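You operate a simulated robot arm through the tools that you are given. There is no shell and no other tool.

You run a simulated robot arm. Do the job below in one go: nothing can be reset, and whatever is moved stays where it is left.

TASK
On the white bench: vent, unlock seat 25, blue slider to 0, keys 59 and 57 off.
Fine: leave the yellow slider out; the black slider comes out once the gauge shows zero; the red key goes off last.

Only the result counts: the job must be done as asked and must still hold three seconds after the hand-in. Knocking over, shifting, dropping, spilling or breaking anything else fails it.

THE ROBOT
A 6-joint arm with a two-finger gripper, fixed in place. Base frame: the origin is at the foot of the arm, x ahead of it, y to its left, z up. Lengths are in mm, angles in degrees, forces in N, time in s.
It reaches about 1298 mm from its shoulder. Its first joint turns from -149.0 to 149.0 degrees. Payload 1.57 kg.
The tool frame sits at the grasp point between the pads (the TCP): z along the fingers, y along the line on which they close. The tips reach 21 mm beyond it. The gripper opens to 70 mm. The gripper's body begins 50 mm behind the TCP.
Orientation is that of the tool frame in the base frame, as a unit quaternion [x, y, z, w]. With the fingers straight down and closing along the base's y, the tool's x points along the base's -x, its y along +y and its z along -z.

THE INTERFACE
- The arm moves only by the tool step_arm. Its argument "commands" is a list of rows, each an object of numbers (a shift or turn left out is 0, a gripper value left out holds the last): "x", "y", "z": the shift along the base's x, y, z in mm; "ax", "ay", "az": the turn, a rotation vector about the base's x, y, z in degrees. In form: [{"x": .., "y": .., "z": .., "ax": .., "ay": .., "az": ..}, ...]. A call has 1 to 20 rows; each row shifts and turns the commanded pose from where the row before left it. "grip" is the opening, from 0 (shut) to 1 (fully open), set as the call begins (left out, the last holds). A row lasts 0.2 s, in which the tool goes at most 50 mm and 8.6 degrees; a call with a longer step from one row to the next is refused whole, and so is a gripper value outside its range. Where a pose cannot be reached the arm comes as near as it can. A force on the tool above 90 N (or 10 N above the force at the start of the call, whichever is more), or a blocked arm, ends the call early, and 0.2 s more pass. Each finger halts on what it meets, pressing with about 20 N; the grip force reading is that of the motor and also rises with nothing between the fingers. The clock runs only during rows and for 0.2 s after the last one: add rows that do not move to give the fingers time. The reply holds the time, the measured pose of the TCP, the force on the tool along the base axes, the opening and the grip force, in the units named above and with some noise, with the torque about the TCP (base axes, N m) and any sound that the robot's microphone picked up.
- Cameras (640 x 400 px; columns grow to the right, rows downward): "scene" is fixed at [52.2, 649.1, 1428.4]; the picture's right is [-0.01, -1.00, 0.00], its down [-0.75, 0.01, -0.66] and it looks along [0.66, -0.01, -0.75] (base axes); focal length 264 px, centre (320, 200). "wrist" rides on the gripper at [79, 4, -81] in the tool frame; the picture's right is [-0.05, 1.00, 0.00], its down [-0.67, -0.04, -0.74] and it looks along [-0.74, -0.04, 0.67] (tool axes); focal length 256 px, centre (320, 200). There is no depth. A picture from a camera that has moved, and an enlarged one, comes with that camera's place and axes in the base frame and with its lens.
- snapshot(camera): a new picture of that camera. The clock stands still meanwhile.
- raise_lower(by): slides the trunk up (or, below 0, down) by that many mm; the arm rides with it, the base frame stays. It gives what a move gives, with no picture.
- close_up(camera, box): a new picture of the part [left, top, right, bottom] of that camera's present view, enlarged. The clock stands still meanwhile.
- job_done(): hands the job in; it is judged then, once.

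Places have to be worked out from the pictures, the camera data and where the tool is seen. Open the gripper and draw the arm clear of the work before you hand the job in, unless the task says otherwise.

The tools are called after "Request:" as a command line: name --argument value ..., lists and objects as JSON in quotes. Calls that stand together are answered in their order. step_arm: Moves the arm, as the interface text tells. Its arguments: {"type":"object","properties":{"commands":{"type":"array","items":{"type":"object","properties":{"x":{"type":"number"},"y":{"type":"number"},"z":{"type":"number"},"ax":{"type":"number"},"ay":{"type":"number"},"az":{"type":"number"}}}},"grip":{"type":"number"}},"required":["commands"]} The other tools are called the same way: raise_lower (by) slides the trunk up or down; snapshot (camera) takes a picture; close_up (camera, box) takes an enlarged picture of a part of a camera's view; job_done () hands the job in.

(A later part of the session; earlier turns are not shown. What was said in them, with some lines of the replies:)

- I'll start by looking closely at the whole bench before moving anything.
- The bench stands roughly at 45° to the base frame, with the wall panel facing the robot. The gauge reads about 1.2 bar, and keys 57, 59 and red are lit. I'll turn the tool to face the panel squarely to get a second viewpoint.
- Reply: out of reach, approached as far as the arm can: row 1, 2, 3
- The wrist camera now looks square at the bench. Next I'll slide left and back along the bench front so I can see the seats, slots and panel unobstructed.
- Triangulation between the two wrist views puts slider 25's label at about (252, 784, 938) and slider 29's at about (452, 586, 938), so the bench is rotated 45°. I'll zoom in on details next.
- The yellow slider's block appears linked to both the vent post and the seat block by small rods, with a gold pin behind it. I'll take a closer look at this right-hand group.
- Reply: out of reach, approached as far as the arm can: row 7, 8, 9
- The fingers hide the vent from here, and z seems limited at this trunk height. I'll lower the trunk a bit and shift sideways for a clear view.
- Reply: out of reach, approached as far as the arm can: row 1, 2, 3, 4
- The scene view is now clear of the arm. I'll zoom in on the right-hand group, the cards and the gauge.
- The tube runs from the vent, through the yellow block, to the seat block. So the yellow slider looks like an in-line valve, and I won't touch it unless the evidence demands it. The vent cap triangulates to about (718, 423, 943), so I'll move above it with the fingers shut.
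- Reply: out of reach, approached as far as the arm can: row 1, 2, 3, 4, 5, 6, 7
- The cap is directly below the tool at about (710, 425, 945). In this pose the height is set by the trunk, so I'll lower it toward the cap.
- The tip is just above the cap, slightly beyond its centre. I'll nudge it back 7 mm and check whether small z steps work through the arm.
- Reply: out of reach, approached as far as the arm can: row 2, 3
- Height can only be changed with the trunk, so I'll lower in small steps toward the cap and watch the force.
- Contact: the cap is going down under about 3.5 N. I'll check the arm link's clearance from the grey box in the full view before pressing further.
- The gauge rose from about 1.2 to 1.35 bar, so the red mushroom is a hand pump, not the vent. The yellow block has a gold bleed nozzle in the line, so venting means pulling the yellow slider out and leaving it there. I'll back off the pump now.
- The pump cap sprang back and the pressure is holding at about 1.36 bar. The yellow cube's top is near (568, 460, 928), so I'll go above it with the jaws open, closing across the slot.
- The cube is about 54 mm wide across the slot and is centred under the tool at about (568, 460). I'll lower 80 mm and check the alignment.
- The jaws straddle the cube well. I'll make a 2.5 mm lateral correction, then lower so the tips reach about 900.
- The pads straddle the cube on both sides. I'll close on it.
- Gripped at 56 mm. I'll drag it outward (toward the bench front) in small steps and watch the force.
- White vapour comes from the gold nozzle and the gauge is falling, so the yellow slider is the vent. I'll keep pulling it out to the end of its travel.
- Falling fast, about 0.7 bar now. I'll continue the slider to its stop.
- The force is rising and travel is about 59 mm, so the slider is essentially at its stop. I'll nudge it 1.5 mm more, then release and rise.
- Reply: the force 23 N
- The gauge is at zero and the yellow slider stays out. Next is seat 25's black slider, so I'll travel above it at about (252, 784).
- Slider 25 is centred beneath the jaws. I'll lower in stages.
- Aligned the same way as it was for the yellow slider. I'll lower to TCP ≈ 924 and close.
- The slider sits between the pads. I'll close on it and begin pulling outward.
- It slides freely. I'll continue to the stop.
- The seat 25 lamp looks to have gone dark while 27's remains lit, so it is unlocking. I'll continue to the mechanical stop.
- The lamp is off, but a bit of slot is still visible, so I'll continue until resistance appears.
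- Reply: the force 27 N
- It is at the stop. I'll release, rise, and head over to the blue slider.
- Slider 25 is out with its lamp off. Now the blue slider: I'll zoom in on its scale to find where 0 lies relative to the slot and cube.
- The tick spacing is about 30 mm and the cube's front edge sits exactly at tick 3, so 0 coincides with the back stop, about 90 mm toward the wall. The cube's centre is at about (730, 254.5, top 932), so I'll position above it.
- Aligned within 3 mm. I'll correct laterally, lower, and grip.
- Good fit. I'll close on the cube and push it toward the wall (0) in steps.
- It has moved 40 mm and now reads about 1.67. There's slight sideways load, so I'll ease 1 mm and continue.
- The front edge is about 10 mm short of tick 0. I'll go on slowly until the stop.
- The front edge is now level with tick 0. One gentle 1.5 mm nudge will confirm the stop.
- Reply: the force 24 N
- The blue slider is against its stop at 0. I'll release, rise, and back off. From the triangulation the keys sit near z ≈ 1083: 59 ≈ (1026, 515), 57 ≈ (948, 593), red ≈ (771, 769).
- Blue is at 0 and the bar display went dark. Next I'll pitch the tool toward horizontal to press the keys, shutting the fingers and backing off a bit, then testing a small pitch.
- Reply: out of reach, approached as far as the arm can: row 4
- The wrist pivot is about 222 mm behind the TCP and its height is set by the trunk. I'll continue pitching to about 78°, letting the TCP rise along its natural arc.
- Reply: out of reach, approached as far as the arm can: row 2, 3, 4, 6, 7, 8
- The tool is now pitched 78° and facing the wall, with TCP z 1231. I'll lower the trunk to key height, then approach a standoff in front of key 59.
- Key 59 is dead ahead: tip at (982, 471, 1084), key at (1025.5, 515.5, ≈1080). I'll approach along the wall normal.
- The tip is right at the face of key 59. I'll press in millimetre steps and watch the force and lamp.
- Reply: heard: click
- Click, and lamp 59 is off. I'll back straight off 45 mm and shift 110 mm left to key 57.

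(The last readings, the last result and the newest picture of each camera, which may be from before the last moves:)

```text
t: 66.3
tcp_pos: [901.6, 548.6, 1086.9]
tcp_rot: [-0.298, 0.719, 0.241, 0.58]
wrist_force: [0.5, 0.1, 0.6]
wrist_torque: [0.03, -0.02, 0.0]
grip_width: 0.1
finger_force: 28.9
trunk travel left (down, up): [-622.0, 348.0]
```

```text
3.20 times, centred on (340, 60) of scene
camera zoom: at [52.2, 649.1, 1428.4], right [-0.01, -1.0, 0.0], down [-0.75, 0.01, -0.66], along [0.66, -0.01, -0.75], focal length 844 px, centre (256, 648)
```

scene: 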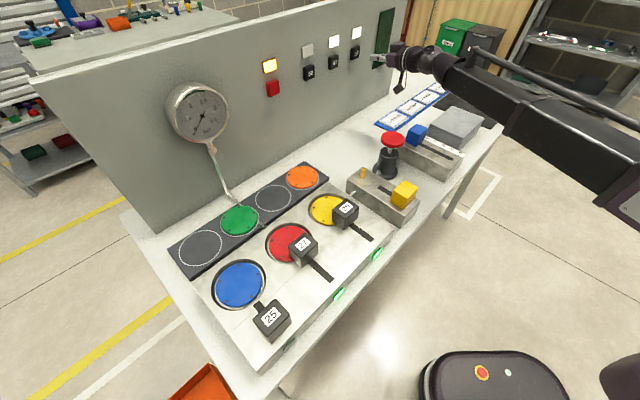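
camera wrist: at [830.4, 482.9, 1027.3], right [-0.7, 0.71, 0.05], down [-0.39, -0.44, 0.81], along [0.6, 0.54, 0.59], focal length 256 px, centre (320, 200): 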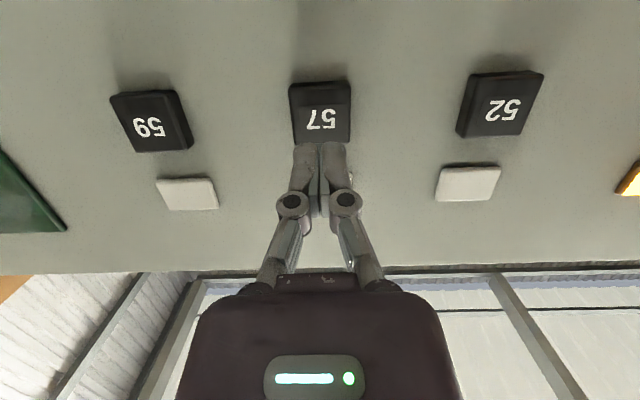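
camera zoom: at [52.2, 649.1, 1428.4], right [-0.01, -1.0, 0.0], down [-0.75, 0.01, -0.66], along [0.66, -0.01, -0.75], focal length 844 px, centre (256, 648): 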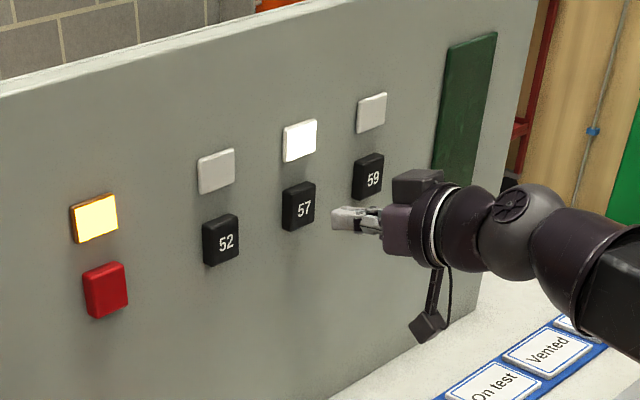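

Centred on key 57. Same approach: 36 mm, then small presses.

Request:
step_arm --commands '[{"x": 7, "y": 7}, {"x": 7, "y": 7}, {"x": 7, "y": 7}, {"x": 5, "y": 5}]'

Request:
step_arm --commands '[{"x": 1.4, "y": 1.4}, {"x": 1.4, "y": 1.4}]'

Request:
step_arm --commands '[{"x": 1.4, "y": 1.4}, {"x": 1.4, "y": 1.4}]'

Request:
close_up --camera "scene" --box '[240, 0, 440, 120]'

```text
t: 67.3
tcp_pos: [926.7, 575.6, 1087.6]
tcp_rot: [-0.298, 0.719, 0.24, 0.58]
wrist_force: [-0.1, -0.7, 0.2]
wrist_torque: [0.02, 0.0, 0.02]
grip_width: 0.0
finger_force: 28.5
trunk travel left (down, up): [-622.0, 348.0]
```

```text
t: 67.9
tcp_pos: [929.3, 577.8, 1087.5]
tcp_rot: [-0.298, 0.719, 0.241, 0.58]
wrist_force: [0.8, 0.4, 0.6]
wrist_torque: [0.02, 0.0, 0.03]
grip_width: 5.9
finger_force: 28.5
trunk travel left (down, up): [-622.0, 348.0]
```

```text
t: 68.5
tcp_pos: [932.0, 579.2, 1089.0]
tcp_rot: [-0.298, 0.718, 0.241, 0.581]
wrist_force: [-1.8, -2.4, -0.6]
wrist_torque: [-0.02, 0.01, -0.04]
grip_width: 5.9
finger_force: 28.2
trunk travel left (down, up): [-622.0, 348.0]
heard: click
```

```text
3.20 times, centred on (340, 60) of scene
camera zoom: at [52.2, 649.1, 1428.4], right [-0.01, -1.0, 0.0], down [-0.75, 0.01, -0.66], along [0.66, -0.01, -0.75], focal length 844 px, centre (256, 648)
```

zoom: 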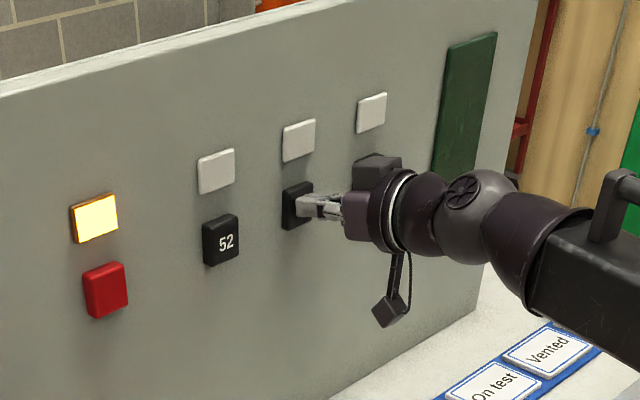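

Key 57 is off. I'll back off and shift to in front of the red key, then verify everything else before pressing it last.

Request:
step_arm --commands '[{"x": -3, "y": -3}, {"x": -7, "y": -7}, {"x": -11, "y": -11}, {"x": -11, "y": -11}, {"x": -25, "y": 25}, {"x": -25, "y": 25}, {"x": -25, "y": 25}, {"x": -25, "y": 25}, {"x": -25, "y": 25}, {"x": -25, "y": 25}, {"x": -25, "y": 25}]'

Request:
snapshot --camera "wrist"

Request:
snapshot --camera "scene"

Request:
close_up --camera "scene" --box '[155, 20, 365, 150]'

Request:
close_up --camera "scene" --box '[340, 90, 500, 220]'

Request:
close_up --camera "scene" --box '[180, 200, 400, 370]'

```text
t: 70.9
tcp_pos: [725.6, 725.1, 1089.5]
tcp_rot: [-0.298, 0.718, 0.241, 0.581]
wrist_force: [-0.5, 0.8, 0.5]
wrist_torque: [0.01, 0.0, -0.02]
grip_width: 0.0
finger_force: 28.3
trunk travel left (down, up): [-622.0, 348.0]
```

```text
taken
camera wrist: at [654.6, 660.8, 1027.4], right [-0.7, 0.71, 0.05], down [-0.39, -0.44, 0.81], along [0.6, 0.54, 0.59], focal length 256 px, centre (320, 200)
```

wrist: 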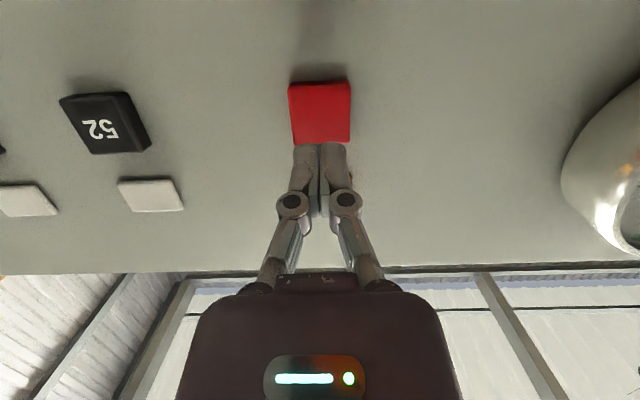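

```text
taken
```

scene: 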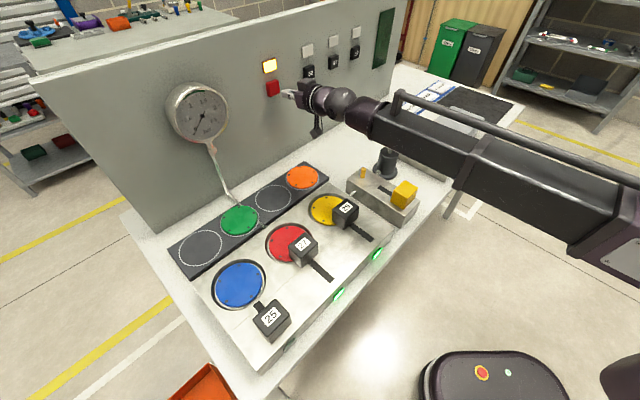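

```text
3.05 times, centred on (260, 85) of scene
camera zoom: at [52.2, 649.1, 1428.4], right [-0.01, -1.0, 0.0], down [-0.75, 0.01, -0.66], along [0.66, -0.01, -0.75], focal length 804 px, centre (503, 550)
```

zoom: 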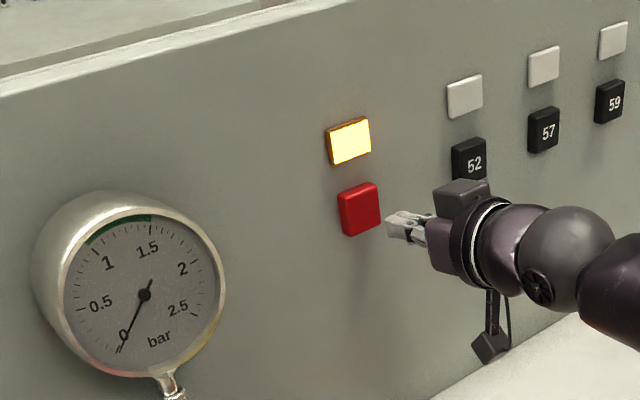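

```text
3.08 times, centred on (420, 155) of scene
camera zoom: at [52.2, 649.1, 1428.4], right [-0.01, -1.0, 0.0], down [-0.75, 0.01, -0.66], along [0.66, -0.01, -0.75], focal length 812 px, centre (12, 338)
```

zoom: 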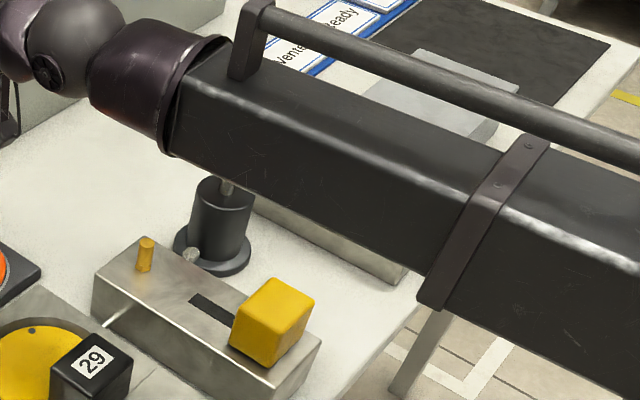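

```text
2.35 times, centred on (290, 285) of scene
camera zoom: at [52.2, 649.1, 1428.4], right [-0.01, -1.0, 0.0], down [-0.75, 0.01, -0.66], along [0.66, -0.01, -0.75], focal length 621 px, centre (391, 0)
```

zoom: 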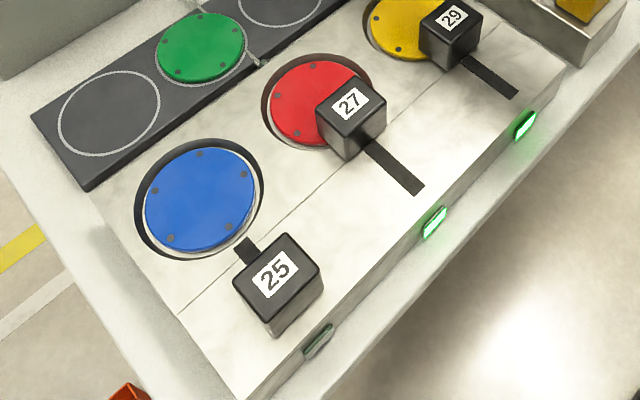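

Everything else is confirmed: gauge at 0, 25 out with its lamp off, yellow out, and lamps 57 and 59 off. Red is centred, so I'll press it last.

Request:
step_arm --commands '[{"x": 7, "y": 7}, {"x": 7, "y": 7}, {"x": 7, "y": 7}, {"x": 5, "y": 5}]'

Request:
step_arm --commands '[{"x": 1.4, "y": 1.4}, {"x": 1.4, "y": 1.4}]'

Request:
step_arm --commands '[{"x": 1.4, "y": 1.4}, {"x": 1.4, "y": 1.4}]'

Request:
close_up --camera "scene" --box '[155, 20, 365, 150]'

```text
t: 71.9
tcp_pos: [751.2, 749.5, 1087.9]
tcp_rot: [-0.298, 0.719, 0.241, 0.58]
wrist_force: [-0.3, -0.3, 0.4]
wrist_torque: [0.0, -0.01, 0.01]
grip_width: 0.2
finger_force: 28.3
trunk travel left (down, up): [-622.0, 348.0]
```

```text
t: 72.5
tcp_pos: [754.9, 753.6, 1087.5]
tcp_rot: [-0.298, 0.719, 0.241, 0.581]
wrist_force: [-0.2, -0.5, 0.6]
wrist_torque: [0.0, -0.03, 0.03]
grip_width: 0.1
finger_force: 29.1
trunk travel left (down, up): [-622.0, 348.0]
```

```text
t: 73.1
tcp_pos: [756.2, 755.4, 1088.0]
tcp_rot: [-0.298, 0.718, 0.241, 0.581]
wrist_force: [-1.0, -2.2, 1.0]
wrist_torque: [0.0, -0.01, 0.01]
grip_width: 6.1
finger_force: 28.6
trunk travel left (down, up): [-622.0, 348.0]
heard: click
```

```text
3.05 times, centred on (260, 85) of scene
camera zoom: at [52.2, 649.1, 1428.4], right [-0.01, -1.0, 0.0], down [-0.75, 0.01, -0.66], along [0.66, -0.01, -0.75], focal length 804 px, centre (503, 550)
```

zoom: 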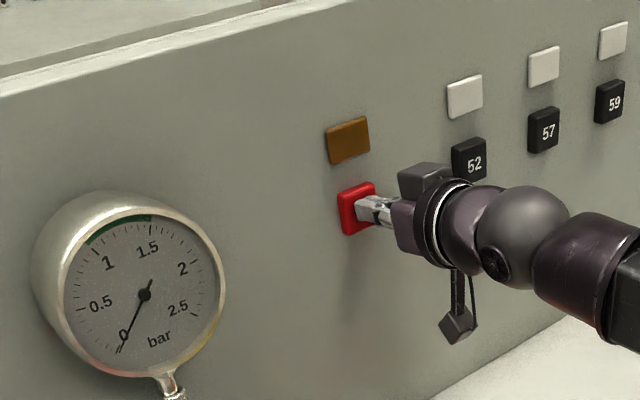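

The click was heard and the red lamp is off. I'll retract from the wall, raise the trunk, and open the gripper clear of the work.

Request:
step_arm --commands '[{"x": -3, "y": -3}, {"x": -8, "y": -8}, {"x": -15, "y": -15}, {"x": -20, "y": -20}, {"x": -20, "y": -20}, {"x": -20, "y": -20}, {"x": -20, "y": -20}]'

Request:
raise_lower --by 150

Request:
step_arm --commands '[{"x": 15, "y": -30}, {"x": 15, "y": -30}, {"x": 15, "y": -30}, {"x": 15, "y": -30}, {"x": 15, "y": -30}, {"x": 15, "y": -30}, {"x": 15, "y": -30}, {"x": 15, "y": -30}, {"x": 0, "y": -30}, {"x": 0, "y": -30}, {"x": 0, "y": -30}, {}]' --grip 1

Request:
snapshot --camera "scene"

Request:
close_up --camera "scene" --box '[155, 20, 395, 150]'

Request:
close_up --camera "scene" --box '[340, 90, 500, 220]'

```text
t: 74.7
tcp_pos: [649.9, 647.2, 1087.8]
tcp_rot: [-0.298, 0.718, 0.241, 0.581]
wrist_force: [0.1, -0.1, 0.2]
wrist_torque: [0.01, -0.02, 0.0]
grip_width: 0.2
finger_force: 28.6
trunk travel left (down, up): [-622.0, 348.0]
```

```text
t: 76.4
tcp_pos: [651.3, 649.0, 1236.5]
tcp_rot: [-0.298, 0.718, 0.241, 0.581]
wrist_force: [0.1, 0.0, -0.5]
wrist_torque: [0.02, 0.01, 0.03]
grip_width: 0.1
finger_force: 28.3
trunk travel left (down, up): [-772.0, 198.0]
```

```text
t: 79.0
tcp_pos: [770.0, 318.5, 1237.5]
tcp_rot: [-0.298, 0.719, 0.241, 0.58]
wrist_force: [-0.2, 0.3, 0.2]
wrist_torque: [0.01, -0.01, -0.03]
grip_width: 70.0
finger_force: 0.1
trunk travel left (down, up): [-772.0, 198.0]
```

```text
taken
```

scene: 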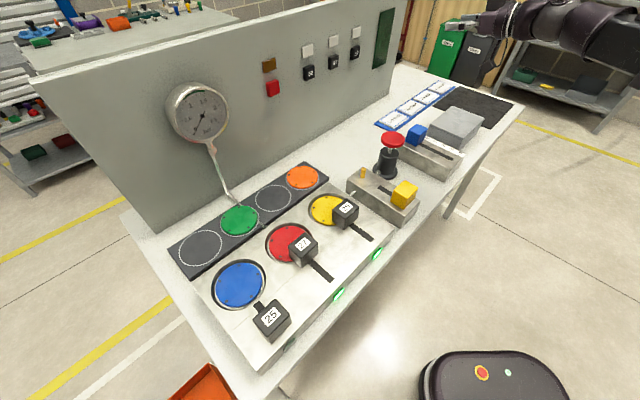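

```text
2.67 times, centred on (275, 85) of scene
camera zoom: at [52.2, 649.1, 1428.4], right [-0.01, -1.0, 0.0], down [-0.75, 0.01, -0.66], along [0.66, -0.01, -0.75], focal length 703 px, centre (440, 507)
```

zoom: 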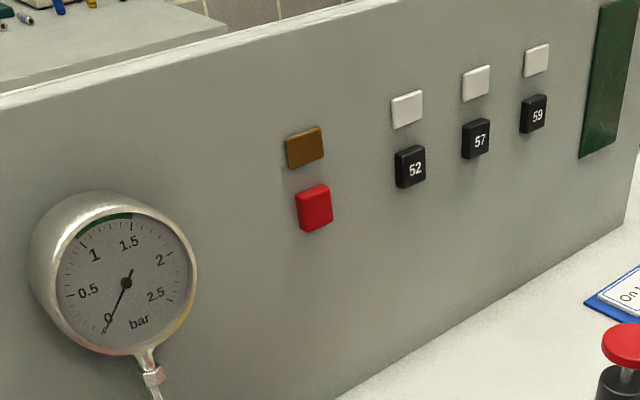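

```text
3.08 times, centred on (420, 155) of scene
camera zoom: at [52.2, 649.1, 1428.4], right [-0.01, -1.0, 0.0], down [-0.75, 0.01, -0.66], along [0.66, -0.01, -0.75], focal length 812 px, centre (12, 338)
```

zoom: 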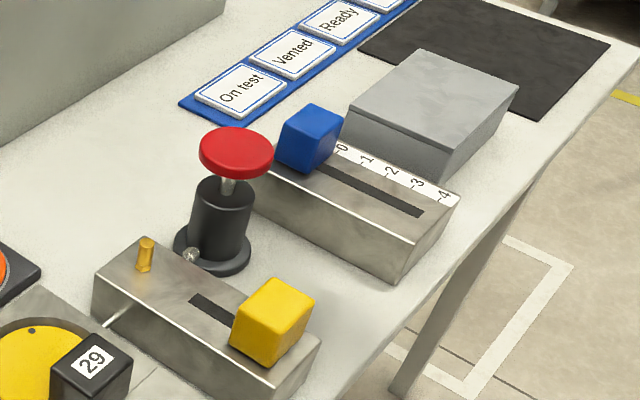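

The final view shows the gauge at 0, yellow out, slider 25 out with its lamp off, and blue at 0. Lamps 57, 59 and red are off, and 52, 27 and 29 are untouched. The gripper is open and clear, so I'm handing in.

Request:
job_done

```text
The job is handed in.
```

The job is handed in, and the final pictures show every item in the state you asked for. I did make one wrong press along the way: I took the red mushroom cap for the vent, but it is a hand pump. It pushed the gauge from about 1.2 to 1.35 bar, and all of that was vented afterwards. The cap sprang back up on its own.

| Item | State at hand-in |
|---|---|
| Vent | Gauge at 0 bar |
| Yellow slider | Out at its stop, left there |
| Seat 25 | Black slider pulled out after the gauge reached 0; seat lamp off |
| Blue slider | At its back stop, front edge level with 0; bar display dark |
| Keys 59 and 57 | Off, lamps out |
| Red key | Off, pressed last, lamp out |

- **Yellow slider:** I read "leave the yellow slider out" as pull it out and leave it there. It turned out to be the vent: vapour came from the gold nozzle and the gauge dropped as it moved.
- **Blue slider:** I took 0 to be the back stop, reading the scale at the cube's front edge. That edge was level with the 3 mark at the start.

I did not touch sliders 27 and 29 or key 52. The gripper is open and clear of the bench.
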